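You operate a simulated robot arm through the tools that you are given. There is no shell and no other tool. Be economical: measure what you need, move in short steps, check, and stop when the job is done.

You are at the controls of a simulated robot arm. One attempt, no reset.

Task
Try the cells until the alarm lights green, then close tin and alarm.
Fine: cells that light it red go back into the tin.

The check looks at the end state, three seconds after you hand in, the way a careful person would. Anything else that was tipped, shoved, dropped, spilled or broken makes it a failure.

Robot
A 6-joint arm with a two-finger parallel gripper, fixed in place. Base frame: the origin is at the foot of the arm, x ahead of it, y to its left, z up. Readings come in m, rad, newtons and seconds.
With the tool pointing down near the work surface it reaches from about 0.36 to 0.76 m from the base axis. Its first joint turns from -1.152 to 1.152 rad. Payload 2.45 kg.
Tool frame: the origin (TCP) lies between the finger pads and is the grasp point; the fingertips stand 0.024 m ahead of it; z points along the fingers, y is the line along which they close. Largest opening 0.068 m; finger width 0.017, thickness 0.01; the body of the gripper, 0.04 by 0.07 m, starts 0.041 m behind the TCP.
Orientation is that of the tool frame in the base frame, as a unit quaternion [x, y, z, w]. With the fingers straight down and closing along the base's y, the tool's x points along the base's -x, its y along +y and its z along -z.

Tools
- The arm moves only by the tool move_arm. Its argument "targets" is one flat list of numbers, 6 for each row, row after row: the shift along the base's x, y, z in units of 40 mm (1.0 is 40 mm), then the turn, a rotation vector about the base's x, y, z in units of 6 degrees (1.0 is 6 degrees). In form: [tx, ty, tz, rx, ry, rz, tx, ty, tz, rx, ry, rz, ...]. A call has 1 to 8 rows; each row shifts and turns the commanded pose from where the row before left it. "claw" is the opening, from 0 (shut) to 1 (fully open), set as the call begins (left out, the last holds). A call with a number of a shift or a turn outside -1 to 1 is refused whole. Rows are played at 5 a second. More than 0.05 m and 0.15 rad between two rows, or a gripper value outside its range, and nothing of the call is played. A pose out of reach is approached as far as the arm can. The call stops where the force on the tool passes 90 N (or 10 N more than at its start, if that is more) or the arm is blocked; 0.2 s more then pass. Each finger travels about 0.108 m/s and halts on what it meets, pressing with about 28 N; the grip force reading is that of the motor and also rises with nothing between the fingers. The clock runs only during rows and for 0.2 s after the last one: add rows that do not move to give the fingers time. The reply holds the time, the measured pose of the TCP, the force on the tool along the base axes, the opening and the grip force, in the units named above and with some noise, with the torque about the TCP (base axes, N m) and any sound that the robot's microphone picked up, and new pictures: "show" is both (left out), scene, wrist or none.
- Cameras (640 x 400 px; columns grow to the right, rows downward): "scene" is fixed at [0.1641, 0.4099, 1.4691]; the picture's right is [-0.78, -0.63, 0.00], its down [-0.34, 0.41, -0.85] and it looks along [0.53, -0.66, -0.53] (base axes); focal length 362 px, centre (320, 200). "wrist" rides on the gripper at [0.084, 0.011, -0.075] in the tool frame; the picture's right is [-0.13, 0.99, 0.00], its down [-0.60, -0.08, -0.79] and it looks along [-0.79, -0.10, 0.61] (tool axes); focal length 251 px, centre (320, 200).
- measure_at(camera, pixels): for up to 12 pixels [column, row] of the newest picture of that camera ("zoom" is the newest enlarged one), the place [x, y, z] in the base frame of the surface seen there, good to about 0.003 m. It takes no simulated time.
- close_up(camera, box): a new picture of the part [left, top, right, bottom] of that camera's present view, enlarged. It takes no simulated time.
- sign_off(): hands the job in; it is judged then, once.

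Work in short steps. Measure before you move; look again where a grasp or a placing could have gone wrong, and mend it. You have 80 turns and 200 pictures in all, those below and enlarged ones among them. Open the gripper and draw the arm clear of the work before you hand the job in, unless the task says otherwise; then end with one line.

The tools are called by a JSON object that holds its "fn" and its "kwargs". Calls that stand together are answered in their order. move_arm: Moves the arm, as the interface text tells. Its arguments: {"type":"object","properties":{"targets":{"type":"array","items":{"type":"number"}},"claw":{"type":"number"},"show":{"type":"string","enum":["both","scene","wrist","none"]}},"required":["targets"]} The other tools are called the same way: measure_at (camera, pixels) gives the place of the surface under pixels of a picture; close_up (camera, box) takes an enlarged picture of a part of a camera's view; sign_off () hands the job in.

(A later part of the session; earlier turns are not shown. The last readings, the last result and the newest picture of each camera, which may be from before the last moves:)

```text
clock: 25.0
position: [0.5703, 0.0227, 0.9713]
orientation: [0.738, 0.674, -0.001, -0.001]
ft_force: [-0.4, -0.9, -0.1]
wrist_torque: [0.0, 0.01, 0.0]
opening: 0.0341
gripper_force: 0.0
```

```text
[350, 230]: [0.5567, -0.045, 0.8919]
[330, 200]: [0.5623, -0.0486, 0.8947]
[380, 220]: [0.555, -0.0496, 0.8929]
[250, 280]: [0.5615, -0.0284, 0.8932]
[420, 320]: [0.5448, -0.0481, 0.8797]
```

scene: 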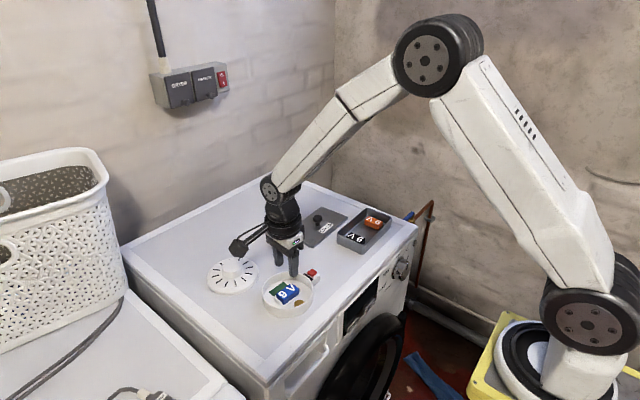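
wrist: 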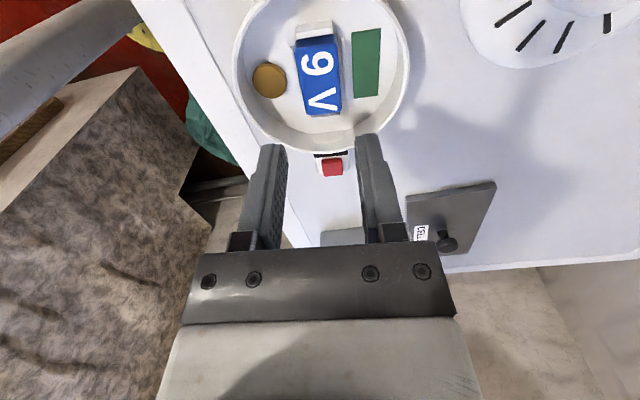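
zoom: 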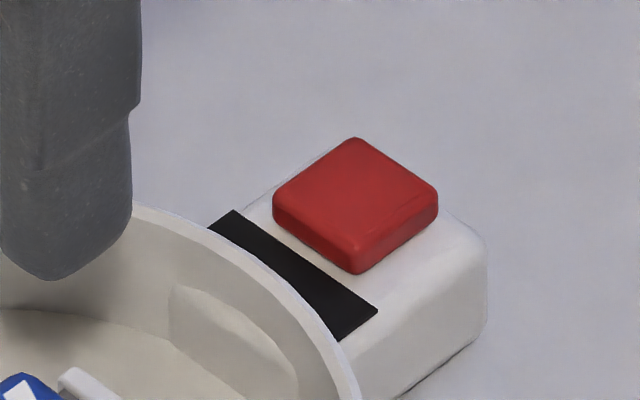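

Button centre ≈ (0.5625,-0.0485), top 0.893. Close the fingers, move above it and lower to 5 mm above.

{"fn": "move_arm", "kwargs": {"targets": [-0.1, -0.92, 0, 0, 0, 0, -0.1, -0.92, 0, 0, 0, 0, 0, 0, -0.6, 0, 0, 0, 0, 0, -0.55, 0, 0, 0, 0, 0, 0, 0, 0, 0], "claw": 0, "show": "wrist"}}

{"fn": "close_up", "kwargs": {"camera": "scene", "box": [270, 240, 340, 300]}}

```text
clock: 26.2
position: [0.5615, -0.0506, 0.9249]
orientation: [0.738, 0.675, 0.0, 0.0]
ft_force: [1.3, 0.0, -0.5]
wrist_torque: [0.01, 0.0, 0.0]
opening: 0.0
gripper_force: 23.1
```

wrist: 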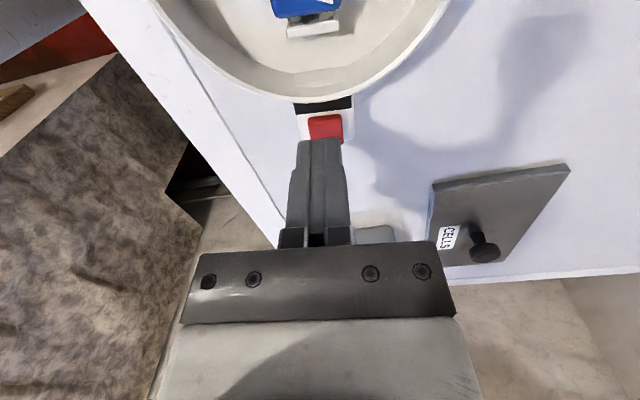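

```text
6.67 times, centred on (305, 270) of scene
```

zoom: 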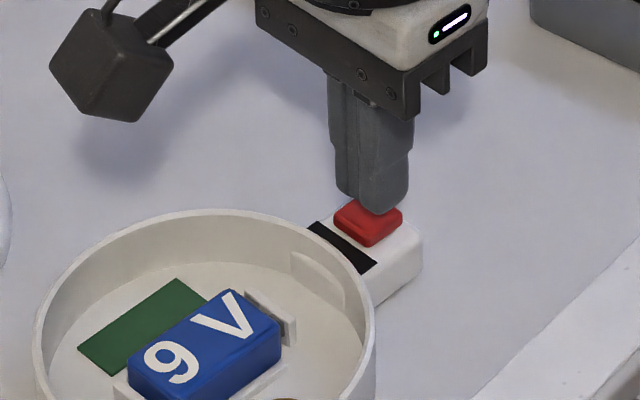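

Fingers are over the button; the black window stays visible. Press down in small steps.

{"fn": "move_arm", "kwargs": {"targets": [0.03, 0, -0.1, 0, 0, 0, 0, 0, -0.1, 0, 0, 0, 0, 0, -0.05, 0, 0, 0, 0, 0, 0, 0, 0, 0], "show": "wrist"}}

{"fn": "close_up", "kwargs": {"camera": "scene", "box": [270, 240, 340, 300]}}

```text
clock: 27.2
position: [0.5614, -0.0495, 0.9176]
orientation: [0.738, 0.675, 0.001, 0.0]
ft_force: [0.2, -0.5, 0.4]
wrist_torque: [-0.02, 0.0, 0.0]
opening: 0.0001
gripper_force: 23.5
```

wrist: 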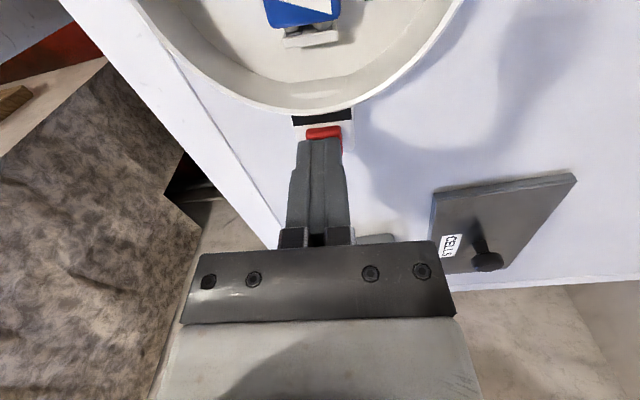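

```text
6.67 times, centred on (305, 270) of scene
```

zoom: 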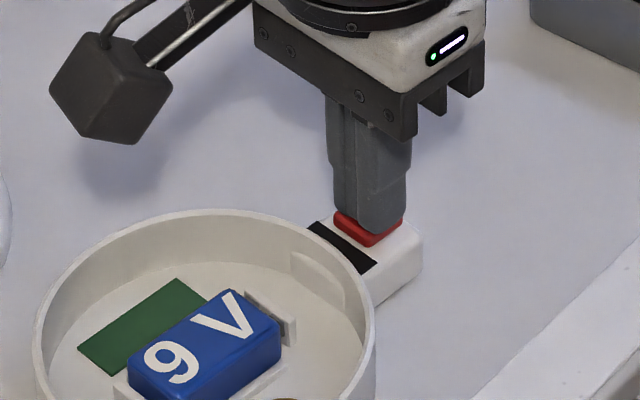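

Just at the button surface (no force yet). Press 2–3 mm further.

{"fn": "move_arm", "kwargs": {"targets": [0, 0, -0.05, 0, 0, 0, 0, 0, -0.04, 0, 0, 0, 0, 0, 0, 0, 0, 0], "show": "wrist"}}

{"fn": "close_up", "kwargs": {"camera": "scene", "box": [270, 240, 340, 300]}}

```text
clock: 28.0
position: [0.5611, -0.0505, 0.9128]
orientation: [0.738, 0.675, 0.0, 0.0]
ft_force: [-1.0, -0.2, 2.1]
wrist_torque: [0.02, 0.01, 0.04]
opening: 0.0
gripper_force: 23.9
heard: click
```

wrist: 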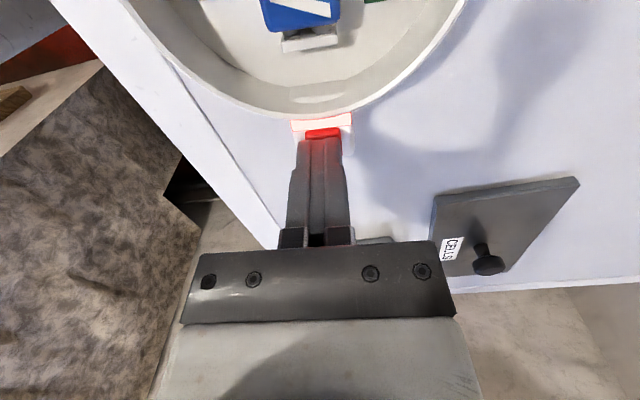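

```text
6.67 times, centred on (305, 270) of scene
```

zoom: 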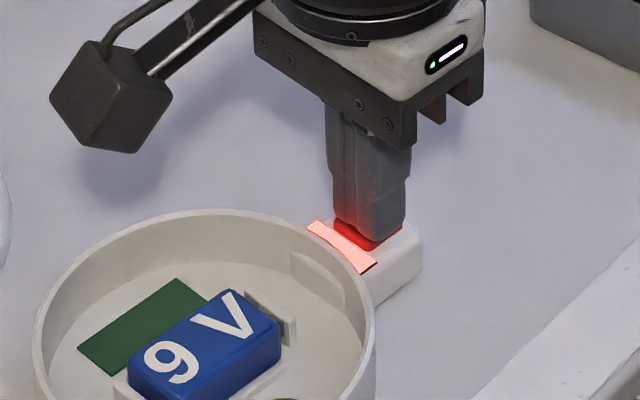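

A click, and it lights red with blue: blue goes back. Rise, move over the blue cell with 34 mm opening and descend onto it.

{"fn": "move_arm", "kwargs": {"targets": [0, 0, 0.5, 0, 0, 0, 0, 0, 1, 0, 0, 0, 0.115, 0.93, 0, 0, 0, 0, 0.115, 0.93, 0, 0, 0, 0, 0, 0, -0.8, 0, 0, 0, 0, 0, 0, 0, 0, 0], "claw": 0.5, "show": "wrist"}}

{"fn": "close_up", "kwargs": {"camera": "wrist", "box": [220, 0, 420, 220]}}

```text
clock: 29.4
position: [0.5713, 0.0242, 0.9433]
orientation: [0.737, 0.676, 0.0, 0.0]
ft_force: [0.0, 0.0, 0.7]
wrist_torque: [-0.02, -0.03, 0.03]
opening: 0.0341
gripper_force: 0.0
```

wrist: 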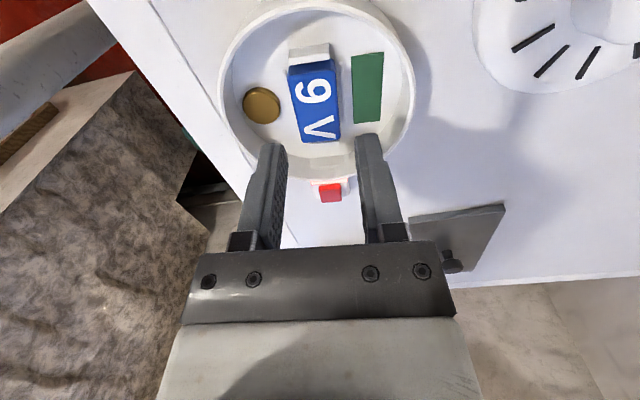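

```text
1.82 times, centred on (320, 110) of wrist
```

zoom: 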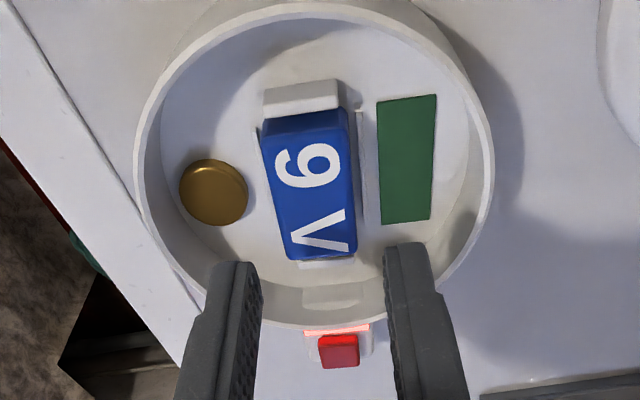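

Lamp still shows red; the cell is centred between the fingers. Descend to 0.9025 and grip.

{"fn": "move_arm", "kwargs": {"targets": [-0.02, 0, -0.5, 0, 0, 0, 0, 0, -0.5, 0, 0, 0, 0, 0, 0, 0, 0, 0], "show": "none"}}

{"fn": "move_arm", "kwargs": {"targets": [0, 0, 0, 0, 0, 0, 0, 0, 0, 0, 0, 0], "claw": 0, "show": "wrist"}}

```text
clock: 30.2
position: [0.5717, 0.0249, 0.903]
orientation: [0.738, 0.675, 0.0, 0.0]
ft_force: [0.6, 0.5, -0.7]
wrist_torque: [0.02, 0.03, 0.01]
opening: 0.0339
gripper_force: 0.1
```

```text
clock: 30.8
position: [0.5709, 0.0249, 0.9025]
orientation: [0.738, 0.675, 0.001, 0.0]
ft_force: [-0.5, 0.6, 0.3]
wrist_torque: [0.0, 0.02, -0.01]
opening: 0.0254
gripper_force: 27.9
```

wrist: 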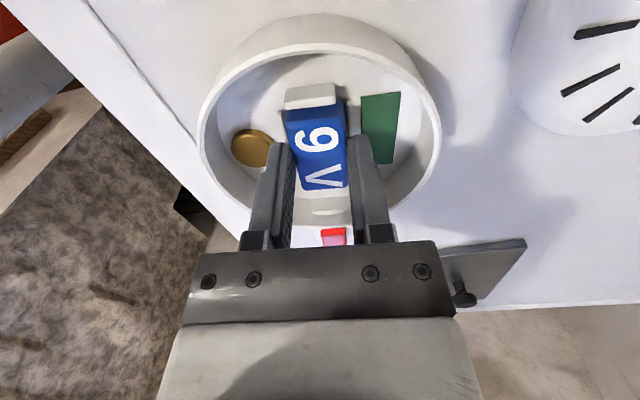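

Gripped. Lift and return to the tin by the reverse path.

{"fn": "move_arm", "kwargs": {"targets": [0, 0, 0.5, 0, 0, 0, 0, 0, 0.75, 0, 0, 0, 0, 0, 0.75, 0, 0, 0, 0, -0.46, 0, 0, 0, 1, 0, -0.46, 0, 0, 0, 1, 0, -0.46, 0, 0, 0, 1, 0, -0.46, 0, 0, 0, 1, 0, -0.46, 0, 0, 0, 1], "show": "none"}}

{"fn": "move_arm", "kwargs": {"targets": [-0.08, -0.46, 0, 0, 0, 1, -0.08, -0.46, 0, 0, 0, 1, 0, -0.46, 0, 0, 0, 1, 0, -0.46, 0, 0, 0, 1, 0, -0.46, 0, 0, 0, 1, 0, -0.46, 0, 0, 0, 1, 0, -0.46, 0, 0, 0, 1, 0, -0.46, 0, 0, 0, 1], "show": "none"}}

{"fn": "move_arm", "kwargs": {"targets": [0, -0.46, 0, 0, 0, 1, 0, -0.46, 0, 0, 0, 1, 0, -0.46, 0, 0, 0, 0.85, 0, 0, 0, 0, 0, 0]}}

```text
clock: 32.6
position: [0.5699, -0.068, 0.9804]
orientation: [0.537, 0.844, 0.0, 0.0]
ft_force: [0.7, 0.7, -1.0]
wrist_torque: [-0.04, -0.01, 0.04]
opening: 0.0255
gripper_force: 28.3
```

```text
clock: 34.4
position: [0.5637, -0.2142, 0.9811]
orientation: [0.148, 0.989, 0.0, 0.0]
ft_force: [-0.3, -0.2, 0.4]
wrist_torque: [0.01, 0.01, -0.02]
opening: 0.0254
gripper_force: 27.4
```

```text
clock: 35.4
position: [0.565, -0.2678, 0.9816]
orientation: [0.0, 1.0, 0.0, 0.0]
ft_force: [-0.1, 0.0, -0.3]
wrist_torque: [0.0, -0.01, 0.04]
opening: 0.0256
gripper_force: 28.3
```

scene: 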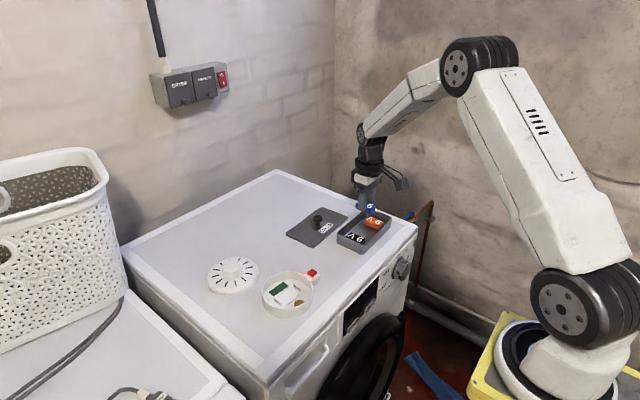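
wrist: 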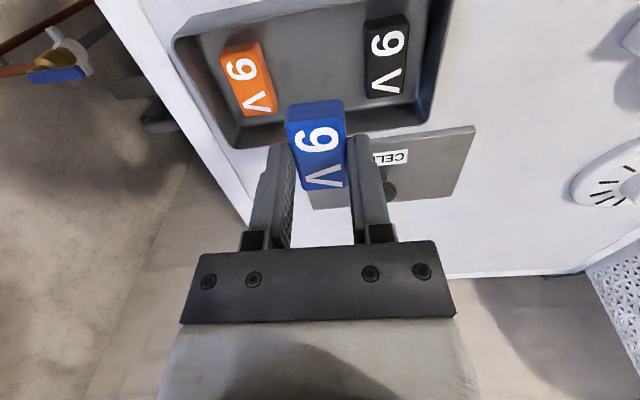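

Over the empty middle slot. Lower to TCP z 0.9 with a 2 mm -y correction.

{"fn": "move_arm", "kwargs": {"targets": [-0.02, -0.06, -0.5, 0, 0, 0, 0, 0, -0.7, 0, 0, 0, 0, 0, -0.6, 0, 0, 0, 0, 0, -0.2, 0, 0, 0, 0, 0, 0, 0, 0, 0], "show": "wrist"}}

{"fn": "move_arm", "kwargs": {"targets": [0, 0, -0.04, 0, 0, 0, 0, 0, 0, 0, 0, 0], "show": "none"}}

```text
clock: 36.6
position: [0.5633, -0.2718, 0.901]
orientation: [0.0, 1.0, -0.001, 0.0]
ft_force: [-0.8, -1.0, 0.7]
wrist_torque: [-0.03, 0.01, -0.02]
opening: 0.0253
gripper_force: 27.5
```

wrist: 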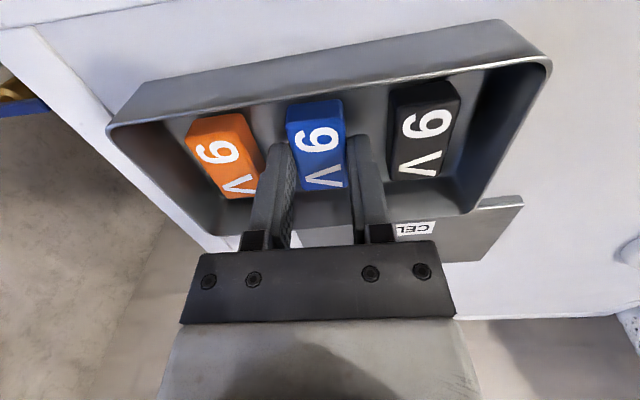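

```text
clock: 37.2
position: [0.5632, -0.2718, 0.9002]
orientation: [0.0, 1.0, -0.001, 0.001]
ft_force: [-4.9, 0.0, 15.9]
wrist_torque: [0.03, 0.25, -0.01]
opening: 0.0253
gripper_force: 28.3
```

Blue is back on the tin floor (16 N). Release, rise, and measure clearances beside the black and orange cells.

{"fn": "move_arm", "kwargs": {"targets": [0, 0, 0.03, 0, 0, 0, 0, 0, 0, 0, 0, 0, 0, 0, 0.5, 0, 0, 0, 0, 0, 1, 0, 0, 0, -0.5, 0.4, 0.5, 0, 0, 0, -0.5, 0.4, 0, 0, 0, 0], "claw": 0.5, "show": "wrist"}}

{"fn": "close_up", "kwargs": {"camera": "wrist", "box": [180, 20, 440, 170]}}

```text
clock: 38.6
position: [0.5252, -0.2396, 0.9802]
orientation: [0.001, 1.0, 0.0, 0.0]
ft_force: [0.3, 0.9, -0.5]
wrist_torque: [-0.03, -0.02, -0.03]
opening: 0.034
gripper_force: 0.1
```

wrist: 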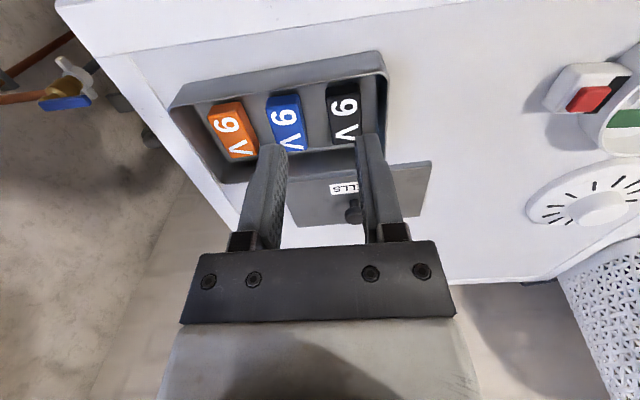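

```text
2.46 times, centred on (310, 95) of wrist
```

zoom: 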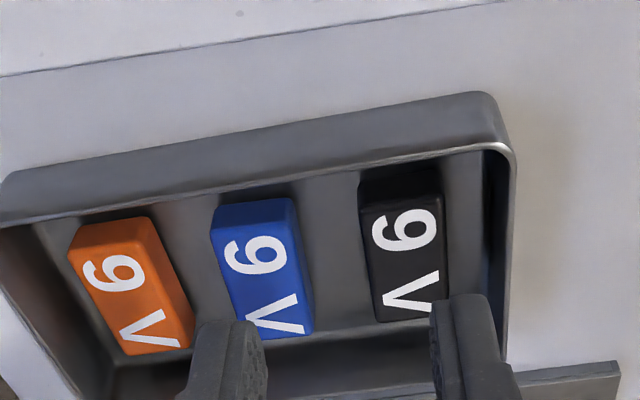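

{"fn": "measure_at", "kwargs": {"camera": "zoom", "pixels": [[365, 260], [444, 250], [465, 240], [478, 240], [486, 240], [495, 240], [505, 240], [514, 240], [405, 265], [450, 258], [305, 260], [340, 240]]}}

{"fn": "measure_at", "kwargs": {"camera": "zoom", "pixels": [[128, 290], [90, 270], [70, 275], [45, 290], [30, 280], [15, 290], [5, 280], [185, 270], [262, 270], [216, 262]]}}

```text
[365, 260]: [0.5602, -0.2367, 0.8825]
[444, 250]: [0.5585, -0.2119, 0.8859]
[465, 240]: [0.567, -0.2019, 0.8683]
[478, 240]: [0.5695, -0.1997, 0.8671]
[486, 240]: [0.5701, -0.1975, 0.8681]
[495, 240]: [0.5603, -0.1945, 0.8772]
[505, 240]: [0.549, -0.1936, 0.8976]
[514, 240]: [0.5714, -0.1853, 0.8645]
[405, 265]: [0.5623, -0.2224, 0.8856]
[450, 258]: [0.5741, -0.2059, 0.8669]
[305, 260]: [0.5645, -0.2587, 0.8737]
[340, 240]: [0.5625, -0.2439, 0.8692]
```

```text
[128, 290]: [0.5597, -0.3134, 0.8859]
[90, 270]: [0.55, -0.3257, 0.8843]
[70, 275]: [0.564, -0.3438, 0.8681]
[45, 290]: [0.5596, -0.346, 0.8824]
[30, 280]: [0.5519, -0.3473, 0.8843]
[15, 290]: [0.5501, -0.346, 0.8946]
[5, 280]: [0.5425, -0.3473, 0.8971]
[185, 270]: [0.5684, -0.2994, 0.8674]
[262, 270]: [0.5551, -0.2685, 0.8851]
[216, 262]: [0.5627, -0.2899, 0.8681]
```

Black edges are y -0.2368/-0.2117, tin wall inner at -0.195: a 30 mm opening centred at -0.2245 fits. Move above it and check.

{"fn": "move_arm", "kwargs": {"targets": [0.48, 0.18, 0, 0, 0, 0, 0.48, 0.2, 0, 0, 0, 0, 0, 0, -0.7, 0, 0, 0, 0, 0, -0.5, 0, 0, 0, 0, 0, 0, 0, 0, 0], "claw": 0.45, "show": "wrist"}}

```text
clock: 39.8
position: [0.5633, -0.2245, 0.9326]
orientation: [-0.001, 1.0, 0.0, 0.001]
ft_force: [0.3, -0.5, -1.0]
wrist_torque: [0.02, 0.0, 0.0]
opening: 0.0308
gripper_force: 0.0
```

wrist: 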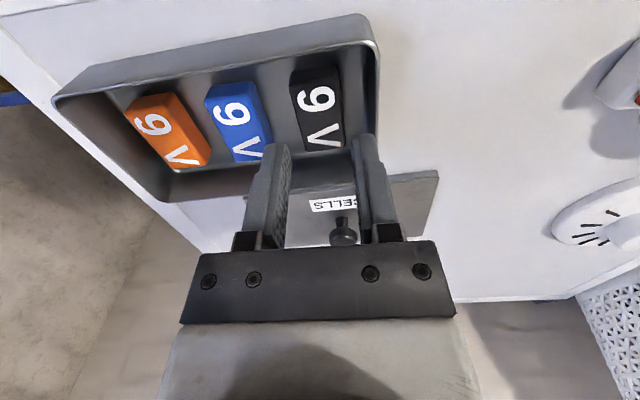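

Well centred. Descend slowly to z≈0.900.

{"fn": "move_arm", "kwargs": {"targets": [0, 0, -0.3, 0, 0, 0, 0, 0, -0.2, 0, 0, 0, 0, 0, -0.15, 0, 0, 0, 0, 0, -0.15, 0, 0, 0, 0, 0, 0, 0, 0, 0], "show": "wrist"}}

{"fn": "move_arm", "kwargs": {"targets": [0, 0, 0, 0, 0, 0, 0, 0, 0, 0, 0, 0], "claw": 0, "show": "none"}}

```text
clock: 41.0
position: [0.5622, -0.2249, 0.9014]
orientation: [0.0, 1.0, 0.0, 0.0]
ft_force: [-2.0, 0.0, 2.8]
wrist_torque: [0.08, -0.03, 0.02]
opening: 0.0307
gripper_force: 0.2
```

wrist: 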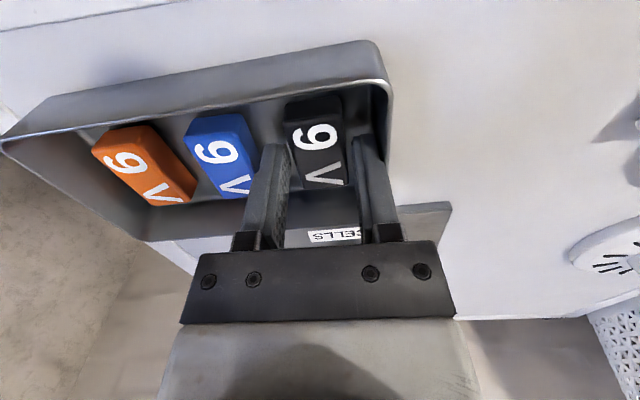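

```text
clock: 41.6
position: [0.5625, -0.2254, 0.9018]
orientation: [0.001, 1.0, -0.001, 0.0]
ft_force: [0.6, -0.1, 2.2]
wrist_torque: [0.04, -0.06, 0.01]
opening: 0.0255
gripper_force: 27.7
```

Black gripped. Lift and carry/turn to the bay as before (bay TCP target (0.5703, 0.0256)).

{"fn": "move_arm", "kwargs": {"targets": [0, 0, 0.5, 0, 0, 0, 0, 0, 0.75, 0, 0, 0, 0, 0, 0.75, 0, 0, 0, 0, 0.392, 0, 0, 0, -1, 0, 0.392, 0, 0, 0, -1, 0, 0.392, 0, 0, 0, -1, 0, 0.392, 0, 0, 0, -1, 0, 0.392, 0, 0, 0, -1], "show": "scene"}}

{"fn": "move_arm", "kwargs": {"targets": [0.1, 0.392, 0, 0, 0, -1, 0.1, 0.392, 0, 0, 0, -1, 0, 0.392, 0, 0, 0, -1, 0, 0.392, 0, 0, 0, -1, 0, 0.392, 0, 0, 0, -1, 0, 0.392, 0, 0, 0, -1, 0, 0.392, 0, 0, 0, -1, 0, 0.392, 0, 0, 0, -1], "show": "none"}}

{"fn": "move_arm", "kwargs": {"targets": [0, 0.392, 0, 0, 0, -1, 0, 0.392, 0, 0, 0, -1, 0, 0.392, 0, 0, 0, -0.85, 0, 0, -0.6, 0, 0, 0, 0, 0, -0.6, 0, 0, 0, 0, 0, 0, 0, 0, 0], "show": "wrist"}}

```text
clock: 43.4
position: [0.5642, -0.146, 0.9798]
orientation: [0.26, 0.966, 0.0, 0.0]
ft_force: [0.7, -0.6, -0.2]
wrist_torque: [0.0, -0.03, -0.04]
opening: 0.0254
gripper_force: 27.7
```

scene: 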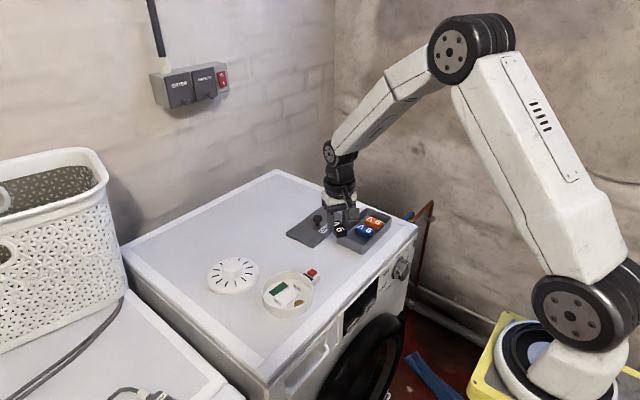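

```text
clock: 45.2
position: [0.5701, -0.0203, 0.9792]
orientation: [0.63, 0.776, 0.0, 0.0]
ft_force: [0.0, -0.4, -1.3]
wrist_torque: [-0.01, 0.0, 0.03]
opening: 0.0252
gripper_force: 28.3
```

```text
clock: 46.6
position: [0.571, 0.0264, 0.9318]
orientation: [0.738, 0.675, 0.0, 0.0]
ft_force: [0.3, -0.9, -0.9]
wrist_torque: [0.01, 0.02, -0.03]
opening: 0.0254
gripper_force: 27.9
```

wrist: 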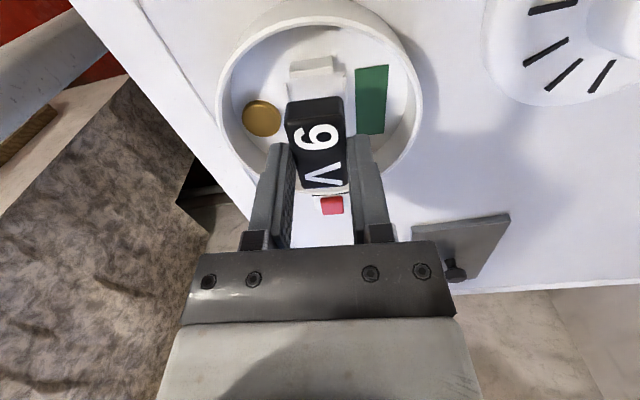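

The black cell sits in the gripper just as blue did; shift y by -1.5 mm and lower.

{"fn": "move_arm", "kwargs": {"targets": [0, -0.04, -0.3, 0, 0, 0, 0, 0, -0.25, 0, 0, 0, 0, 0, -0.13, 0, 0, 0, 0, 0, 0, 0, 0, 0], "show": "wrist"}}

{"fn": "move_arm", "kwargs": {"targets": [0, 0, -0.05, 0, 0, 0, 0, 0, -0.03, 0, 0, 0, 0, 0, 0, 0, 0, 0], "show": "none"}}

{"fn": "close_up", "kwargs": {"camera": "scene", "box": [250, 250, 330, 320]}}

```text
clock: 47.6
position: [0.5711, 0.0241, 0.9055]
orientation: [0.738, 0.675, -0.001, 0.001]
ft_force: [0.3, -1.5, -1.2]
wrist_torque: [-0.01, -0.04, 0.03]
opening: 0.0254
gripper_force: 28.0
```

wrist: 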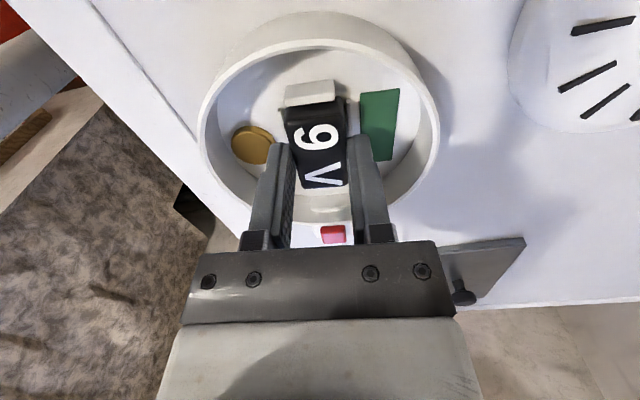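

```text
clock: 48.4
position: [0.5708, 0.0242, 0.9032]
orientation: [0.738, 0.675, 0.001, 0.001]
ft_force: [-0.7, 2.5, 7.2]
wrist_torque: [-0.05, 0.04, -0.02]
opening: 0.0252
gripper_force: 28.3
```

```text
5.71 times, centred on (290, 285) of scene
```

zoom: 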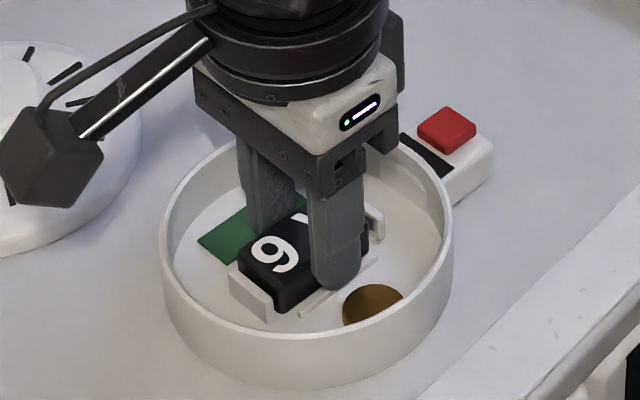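

Seated (7 N). Release, rise to ~0.97, and go over the button with fingers closed.

{"fn": "move_arm", "kwargs": {"targets": [0, 0, 0.02, 0, 0, 0, 0, 0, 0, 0, 0, 0, 0, 0, 0.25, 0, 0, 0, 0, 0, 0.5, 0, 0, 0, 0, 0, 1, 0, 0, 0], "claw": 0.5, "show": "wrist"}}

{"fn": "move_arm", "kwargs": {"targets": [-0.11, -0.93, 0, 0, 0, 0, -0.11, -0.93, 0, 0, 0, 0, 0, 0, -0.6, 0, 0, 0, 0, 0, -0.7, 0, 0, 0, 0, 0, 0, 0, 0, 0], "claw": 0, "show": "wrist"}}

```text
clock: 49.6
position: [0.5685, 0.0245, 0.9714]
orientation: [0.738, 0.675, -0.001, -0.001]
ft_force: [0.6, 0.3, 0.5]
wrist_torque: [0.04, 0.0, 0.02]
opening: 0.0339
gripper_force: 0.1
```

wrist: 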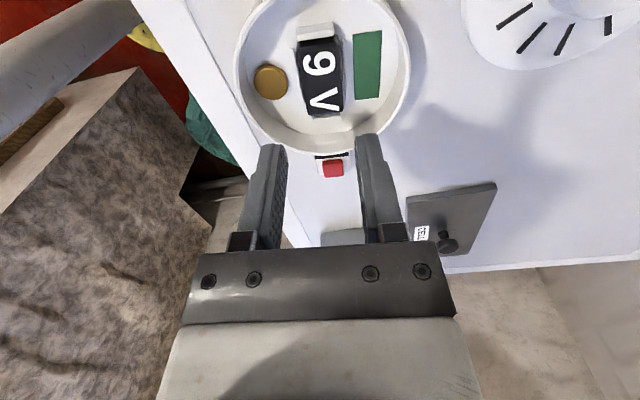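

```text
clock: 50.8
position: [0.5604, -0.0515, 0.9211]
orientation: [0.737, 0.675, 0.0, 0.0]
ft_force: [0.0, 0.2, 1.5]
wrist_torque: [0.03, -0.02, -0.01]
opening: 0.0001
gripper_force: 23.1
```

wrist: 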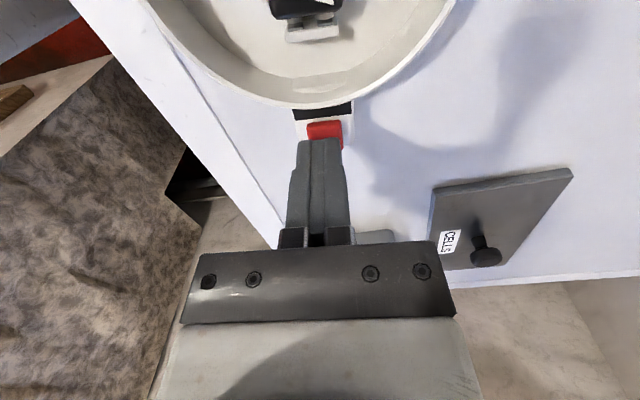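

Over the button, TCP z 0.921; press to about 0.913.

{"fn": "move_arm", "kwargs": {"targets": [0.03, 0.02, -0.1, 0, 0, 0, 0, 0, -0.06, 0, 0, 0, 0, 0, -0.05, 0, 0, 0, 0, 0, 0, 0, 0, 0], "show": "wrist"}}

```text
clock: 51.8
position: [0.5621, -0.0489, 0.9136]
orientation: [0.738, 0.675, 0.0, 0.0]
ft_force: [-1.9, 0.0, 1.7]
wrist_torque: [-0.01, 0.02, 0.03]
opening: 0.0
gripper_force: 23.8
heard: click
```

wrist: 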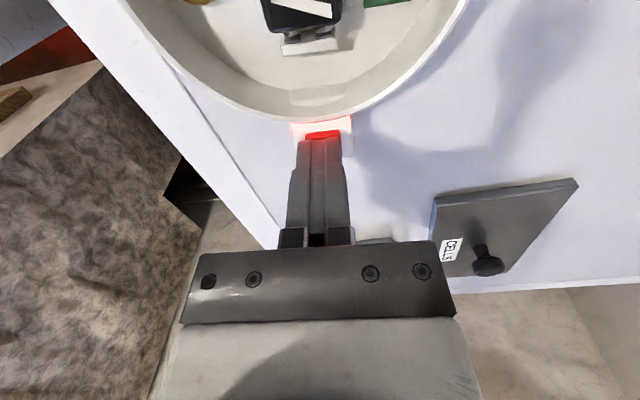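

Red again. Fetch black: rise, move over it with 34 mm opening, descend.

{"fn": "move_arm", "kwargs": {"targets": [0, 0, 0.5, 0, 0, 0, 0, 0, 1, 0, 0, 0, 0.105, 0.915, 0, 0, 0, 0, 0.105, 0.915, 0, 0, 0, 0, 0, 0, -0.8, 0, 0, 0, 0, 0, 0, 0, 0, 0], "claw": 0.5, "show": "wrist"}}

{"fn": "close_up", "kwargs": {"camera": "wrist", "box": [220, 0, 420, 220]}}

```text
clock: 53.2
position: [0.5709, 0.0234, 0.941]
orientation: [0.738, 0.675, 0.0, 0.0]
ft_force: [0.0, -0.9, 0.0]
wrist_torque: [0.0, 0.03, -0.04]
opening: 0.0341
gripper_force: 0.0
```

wrist: 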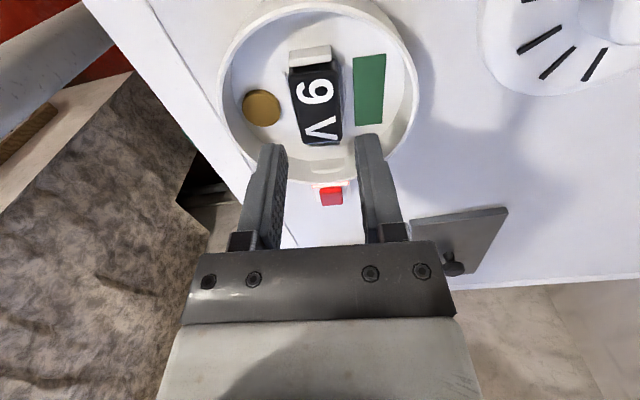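

```text
1.82 times, centred on (320, 110) of wrist
```

zoom: 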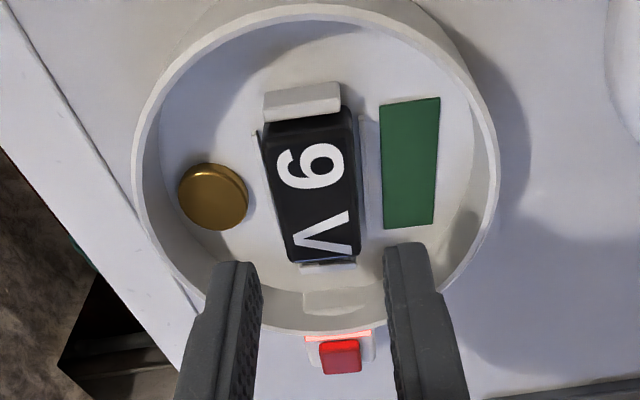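

Centred; descend to 0.903, grip, and lift onto the return path.

{"fn": "move_arm", "kwargs": {"targets": [0, 0.02, -0.5, 0, 0, 0, 0, 0, -0.45, 0, 0, 0, 0, 0, 0, 0, 0, 0], "show": "none"}}

{"fn": "move_arm", "kwargs": {"targets": [0, 0, 0, 0, 0, 0, 0, 0, 0, 0, 0, 0], "claw": 0, "show": "wrist"}}

```text
clock: 54.0
position: [0.572, 0.0254, 0.9036]
orientation: [0.738, 0.675, 0.0, -0.001]
ft_force: [0.3, 0.5, 0.4]
wrist_torque: [0.01, 0.04, 0.01]
opening: 0.0341
gripper_force: 0.1
```

```text
clock: 54.6
position: [0.5708, 0.0255, 0.9031]
orientation: [0.738, 0.675, 0.0, 0.0]
ft_force: [0.0, -0.3, -1.4]
wrist_torque: [0.01, 0.01, 0.02]
opening: 0.0252
gripper_force: 28.0
```

wrist: 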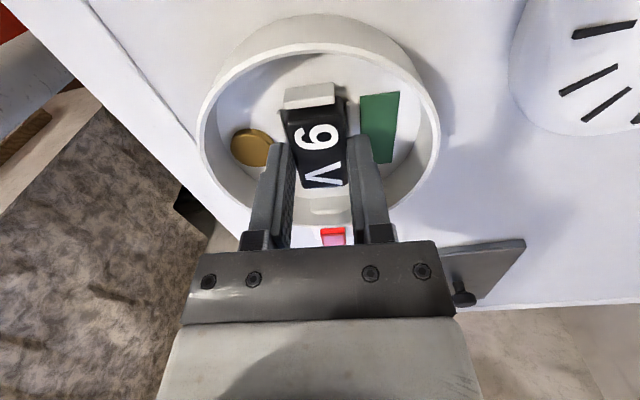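

{"fn": "move_arm", "kwargs": {"targets": [0, 0, 0.5, 0, 0, 0, 0, 0, 0.75, 0, 0, 0, 0, 0, 0.75, 0, 0, 0, 0, -0.391, 0, 0, 0, 1, 0, -0.391, 0, 0, 0, 1, 0, -0.391, 0, 0, 0, 1, 0, -0.391, 0, 0, 0, 1, 0, -0.391, 0, 0, 0, 1], "show": "none"}}

{"fn": "move_arm", "kwargs": {"targets": [-0.09, -0.391, 0, 0, 0, 1, -0.09, -0.391, 0, 0, 0, 1, 0, -0.391, 0, 0, 0, 1, 0, -0.391, 0, 0, 0, 1, 0, -0.391, 0, 0, 0, 1, 0, -0.391, 0, 0, 0, 1, 0, -0.391, 0, 0, 0, 1, 0, -0.391, 0, 0, 0, 1], "show": "none"}}

{"fn": "move_arm", "kwargs": {"targets": [0, -0.391, 0, 0, 0, 1, 0, -0.391, 0, 0, 0, 1, 0, -0.391, 0, 0, 0, 0.85, 0, 0, -0.6, 0, 0, 0, 0, 0, -0.4, 0, 0, 0, 0, 0, 0, 0, 0, 0]}}

```text
clock: 56.4
position: [0.5704, -0.0513, 0.9813]
orientation: [0.538, 0.843, -0.001, -0.001]
ft_force: [-0.2, -0.6, -0.2]
wrist_torque: [-0.01, 0.0, 0.02]
opening: 0.0254
gripper_force: 28.7
```

```text
clock: 58.2
position: [0.563, -0.1773, 0.9843]
orientation: [0.148, 0.989, 0.0, 0.0]
ft_force: [0.0, 0.0, -1.9]
wrist_torque: [-0.04, -0.03, 0.0]
opening: 0.0252
gripper_force: 28.5
```

```text
clock: 59.6
position: [0.5641, -0.2257, 0.9438]
orientation: [0.0, 1.0, 0.0, 0.001]
ft_force: [0.8, 0.2, 0.4]
wrist_torque: [0.02, 0.03, -0.01]
opening: 0.0257
gripper_force: 28.1
```

scene: 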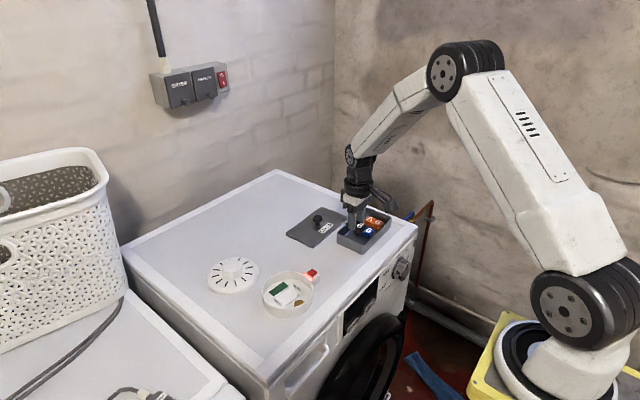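
wrist: 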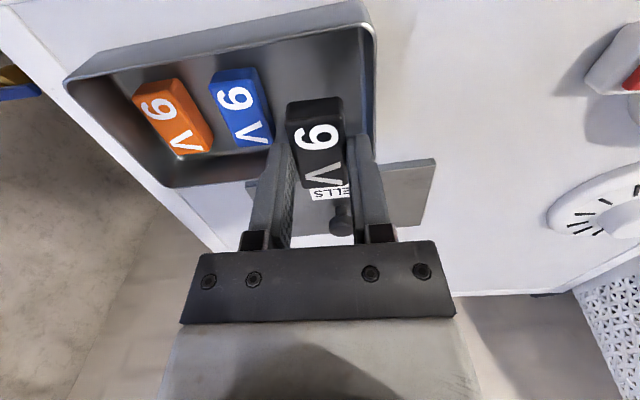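

Over its slot, with clearance both sides. Lower until contact.

{"fn": "move_arm", "kwargs": {"targets": [0, 0, -0.5, 0, 0, 0, 0, 0, -0.35, 0, 0, 0, 0, 0, -0.15, 0, 0, 0, 0, 0, 0, 0, 0, 0], "show": "none"}}

{"fn": "move_arm", "kwargs": {"targets": [0, 0, -0.06, 0, 0, 0, 0, 0, 0, 0, 0, 0], "show": "wrist"}}

```text
clock: 60.6
position: [0.5644, -0.2253, 0.905]
orientation: [0.0, 1.0, 0.0, -0.001]
ft_force: [-0.6, -0.5, 0.4]
wrist_torque: [-0.02, 0.01, -0.01]
opening: 0.0251
gripper_force: 27.7
```

```text
clock: 61.2
position: [0.5637, -0.2253, 0.9013]
orientation: [0.0, 1.0, 0.001, 0.0]
ft_force: [0.7, -0.1, 1.3]
wrist_torque: [0.01, 0.06, 0.02]
opening: 0.0253
gripper_force: 27.7
```

wrist: 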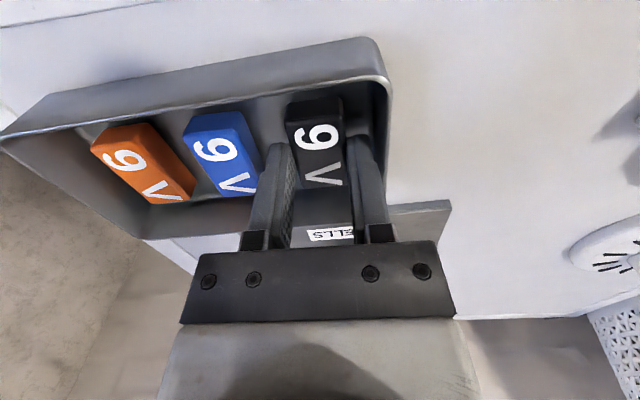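

Black is down. Release at 30 mm, rise, and measure the orange cell.

{"fn": "move_arm", "kwargs": {"targets": [0, 0, 0, 0, 0, 0, 0, 0, 0, 0, 0, 0, 0, 0, 0.5, 0, 0, 0, 0, 0, 1, 0, 0, 0, -0.5, -0.7, 0.5, 0, 0, 0, -0.5, -0.8, 0, 0, 0, 0, 0, -0.8, 0, 0, 0, 0], "claw": 0.45, "show": "wrist"}}

{"fn": "close_up", "kwargs": {"camera": "wrist", "box": [200, 20, 460, 170]}}

```text
clock: 62.8
position: [0.5223, -0.3182, 0.9795]
orientation: [0.0, 1.0, 0.0, 0.0]
ft_force: [-0.3, -0.1, 0.0]
wrist_torque: [0.02, 0.01, -0.01]
opening: 0.0307
gripper_force: 0.0
```

wrist: 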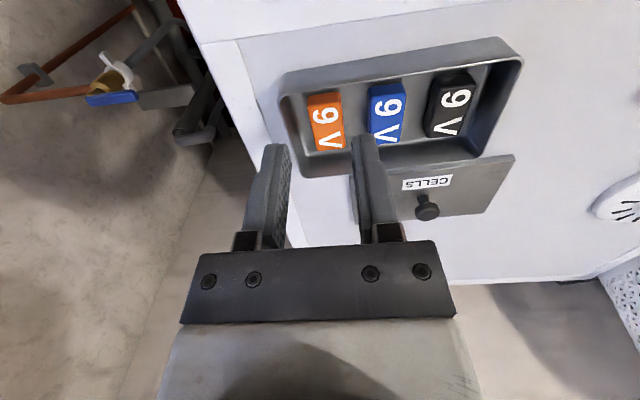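

```text
2.46 times, centred on (330, 95) of wrist
```

zoom: 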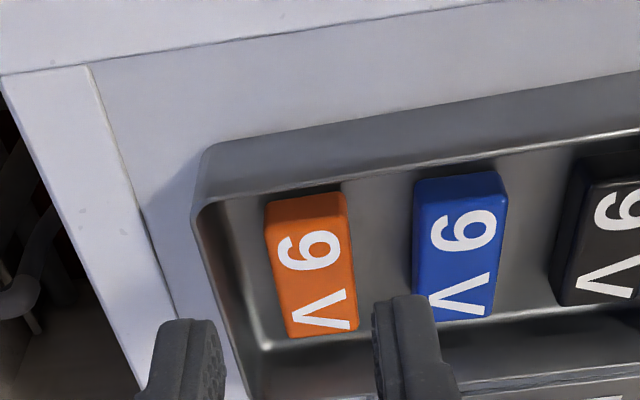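

{"fn": "measure_at", "kwargs": {"camera": "zoom", "pixels": [[268, 240], [352, 250], [312, 275], [272, 280], [355, 300], [240, 270], [222, 270], [418, 240], [415, 270], [380, 260], [504, 250], [560, 240]]}}

```text
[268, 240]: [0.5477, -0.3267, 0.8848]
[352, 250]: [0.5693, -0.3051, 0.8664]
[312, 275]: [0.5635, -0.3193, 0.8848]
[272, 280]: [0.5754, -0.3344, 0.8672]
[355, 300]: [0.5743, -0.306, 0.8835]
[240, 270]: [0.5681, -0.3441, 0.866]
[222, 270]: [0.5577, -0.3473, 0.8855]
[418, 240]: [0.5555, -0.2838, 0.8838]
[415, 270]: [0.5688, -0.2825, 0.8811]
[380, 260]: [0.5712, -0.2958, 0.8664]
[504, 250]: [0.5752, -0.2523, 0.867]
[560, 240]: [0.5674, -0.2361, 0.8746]
```

Orange centre ≈ (0.5635,-0.318), clearance 16 mm to wall, 22 mm to blue. Move above and descend to just above the rim.

{"fn": "move_arm", "kwargs": {"targets": [0.51, 0, 0, 0, 0, 0, 0.51, 0, 0, 0, 0, 0, 0, 0, -0.7, 0, 0, 0, 0, 0, -0.5, 0, 0, 0, 0, 0, 0, 0, 0, 0], "show": "wrist"}}

```text
clock: 64.0
position: [0.5651, -0.3172, 0.9333]
orientation: [0.001, 1.0, 0.0, 0.0]
ft_force: [-0.2, -0.9, 0.1]
wrist_torque: [-0.02, 0.0, 0.01]
opening: 0.0307
gripper_force: 0.0
```

wrist: 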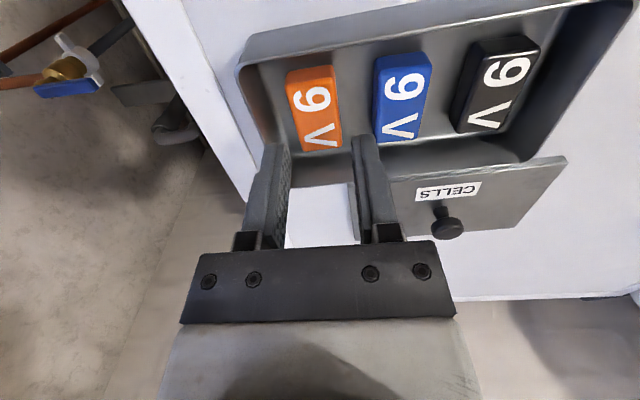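

Cell column mid 314 versus 318 for black: shift 1 mm to -y and descend, then grip.

{"fn": "move_arm", "kwargs": {"targets": [-0.03, -0.03, -0.3, 0, 0, 0, 0, 0, -0.2, 0, 0, 0, 0, 0, -0.15, 0, 0, 0, 0, 0, -0.17, 0, 0, 0, 0, 0, 0, 0, 0, 0], "show": "wrist"}}

{"fn": "move_arm", "kwargs": {"targets": [0, 0, 0, 0, 0, 0, 0, 0, 0, 0, 0, 0], "claw": 0, "show": "wrist"}}

```text
clock: 65.2
position: [0.5638, -0.3177, 0.9]
orientation: [0.0, 1.0, 0.0, 0.0]
ft_force: [-0.5, 0.0, -0.4]
wrist_torque: [-0.03, 0.03, 0.01]
opening: 0.0307
gripper_force: 0.2
```

wrist: 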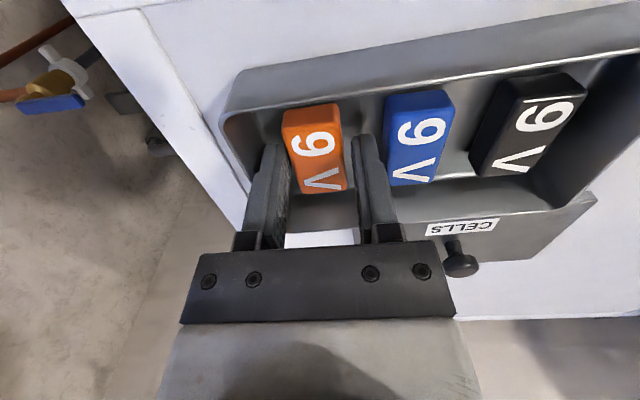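

```text
clock: 65.8
position: [0.5627, -0.3163, 0.9002]
orientation: [0.001, 1.0, 0.001, -0.001]
ft_force: [-0.1, -0.2, -0.2]
wrist_torque: [0.03, -0.03, 0.02]
opening: 0.0253
gripper_force: 27.3
```

wrist: 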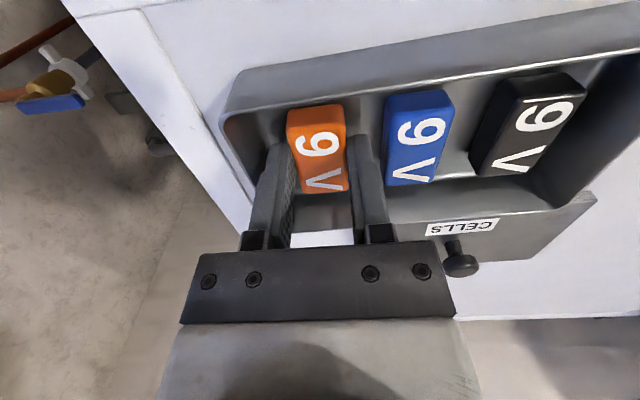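

Gripped; orange lies about 2.5 mm further to the terminal side than blue did, so the bay TCP target is y≈0.0265. Carry it over.

{"fn": "move_arm", "kwargs": {"targets": [0, 0, 0.5, 0, 0, 0, 0, 0, 0.75, 0, 0, 0, 0, 0, 0.75, 0, 0, 0, 0, 0.537, 0, 0, 0, -1, 0, 0.537, 0, 0, 0, -1, 0, 0.537, 0, 0, 0, -1, 0, 0.537, 0, 0, 0, -1, 0, 0.537, 0, 0, 0, -1], "show": "scene"}}

{"fn": "move_arm", "kwargs": {"targets": [0.1, 0.537, 0, 0, 0, -1, 0.1, 0.537, 0, 0, 0, -1, 0, 0.537, 0, 0, 0, -1, 0, 0.537, 0, 0, 0, -1, 0, 0.537, 0, 0, 0, -1, 0, 0.537, 0, 0, 0, -1, 0, 0.537, 0, 0, 0, -1, 0, 0.537, 0, 0, 0, -1], "show": "none"}}

{"fn": "move_arm", "kwargs": {"targets": [0, 0.537, 0, 0, 0, -1, 0, 0.537, 0, 0, 0, -1, 0, 0.537, 0, 0, 0, -0.85, 0, 0, -0.6, 0, 0, 0, 0, 0, -0.6, 0, 0, 0, 0, 0, 0, 0, 0, 0], "show": "wrist"}}

```text
clock: 67.6
position: [0.5636, -0.2126, 0.9792]
orientation: [0.26, 0.966, 0.001, 0.001]
ft_force: [-0.3, -0.1, -0.3]
wrist_torque: [0.02, 0.0, 0.01]
opening: 0.0254
gripper_force: 28.0
```

scene: 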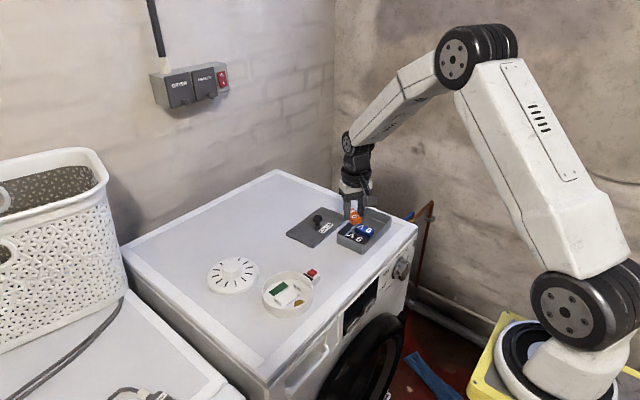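

```text
clock: 69.4
position: [0.5718, -0.035, 0.9797]
orientation: [0.63, 0.777, 0.0, 0.0]
ft_force: [0.4, 0.3, -0.9]
wrist_torque: [0.01, 0.01, 0.02]
opening: 0.0254
gripper_force: 27.9
```

```text
clock: 70.8
position: [0.5705, 0.0276, 0.9307]
orientation: [0.737, 0.675, 0.0, 0.0]
ft_force: [-0.1, -0.2, -0.8]
wrist_torque: [0.01, -0.02, -0.01]
opening: 0.0253
gripper_force: 27.8
```

wrist: 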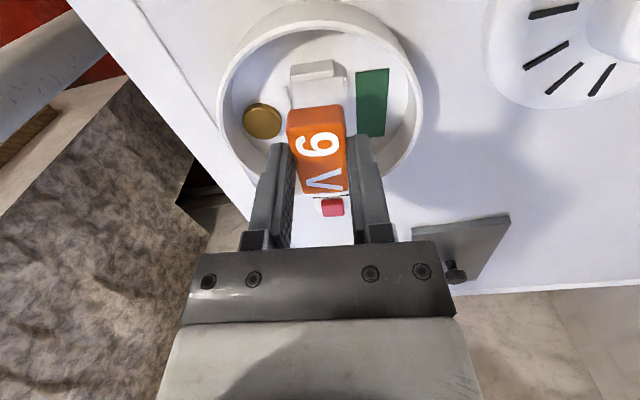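

Shift y by -1 mm, lower to just above the floor and check.

{"fn": "move_arm", "kwargs": {"targets": [0, -0.02, -0.3, 0, 0, 0, 0, 0, -0.2, 0, 0, 0, 0, 0, -0.1, 0, 0, 0, 0, 0, 0, 0, 0, 0], "show": "none"}}

{"fn": "close_up", "kwargs": {"camera": "wrist", "box": [220, 30, 420, 250]}}

{"fn": "close_up", "kwargs": {"camera": "scene", "box": [250, 250, 330, 320]}}

```text
clock: 71.8
position: [0.5713, 0.0251, 0.9078]
orientation: [0.738, 0.675, -0.001, 0.0]
ft_force: [0.6, -0.4, -1.7]
wrist_torque: [0.01, -0.02, -0.01]
opening: 0.0252
gripper_force: 28.1
```

```text
1.82 times, centred on (320, 140) of wrist
```

zoom: 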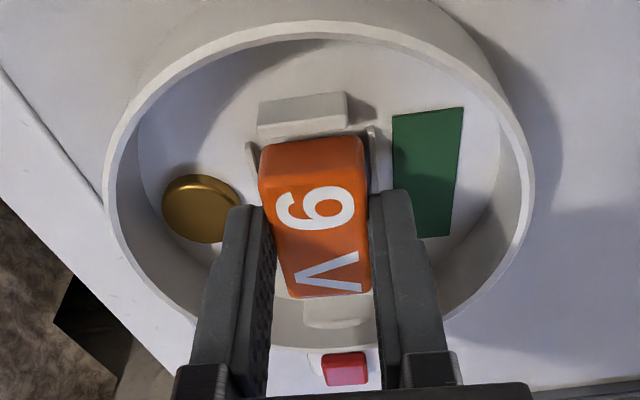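

```text
5.71 times, centred on (290, 285) of scene
```

zoom: 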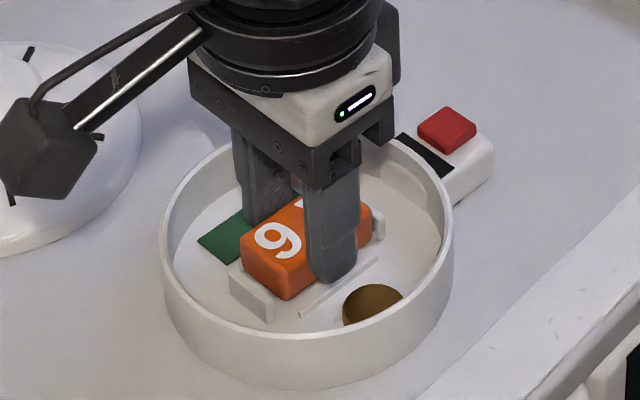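

The +y gap looks larger than with blue, so shift +1.5 mm in y before seating.

{"fn": "move_arm", "kwargs": {"targets": [0, 0.04, 0, 0, 0, 0, 0, 0, -0.08, 0, 0, 0, 0, 0, -0.05, 0, 0, 0, 0, 0, 0, 0, 0, 0], "show": "none"}}

{"fn": "close_up", "kwargs": {"camera": "wrist", "box": [220, 30, 420, 250]}}

```text
clock: 72.8
position: [0.5713, 0.028, 0.9017]
orientation: [0.738, 0.675, -0.001, 0.0]
ft_force: [-0.1, 0.2, -0.1]
wrist_torque: [0.0, 0.0, -0.01]
opening: 0.0256
gripper_force: 28.0
```

```text
1.82 times, centred on (320, 140) of wrist
```

zoom: 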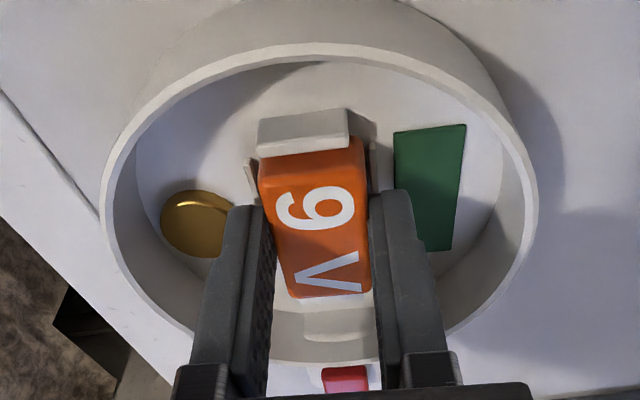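

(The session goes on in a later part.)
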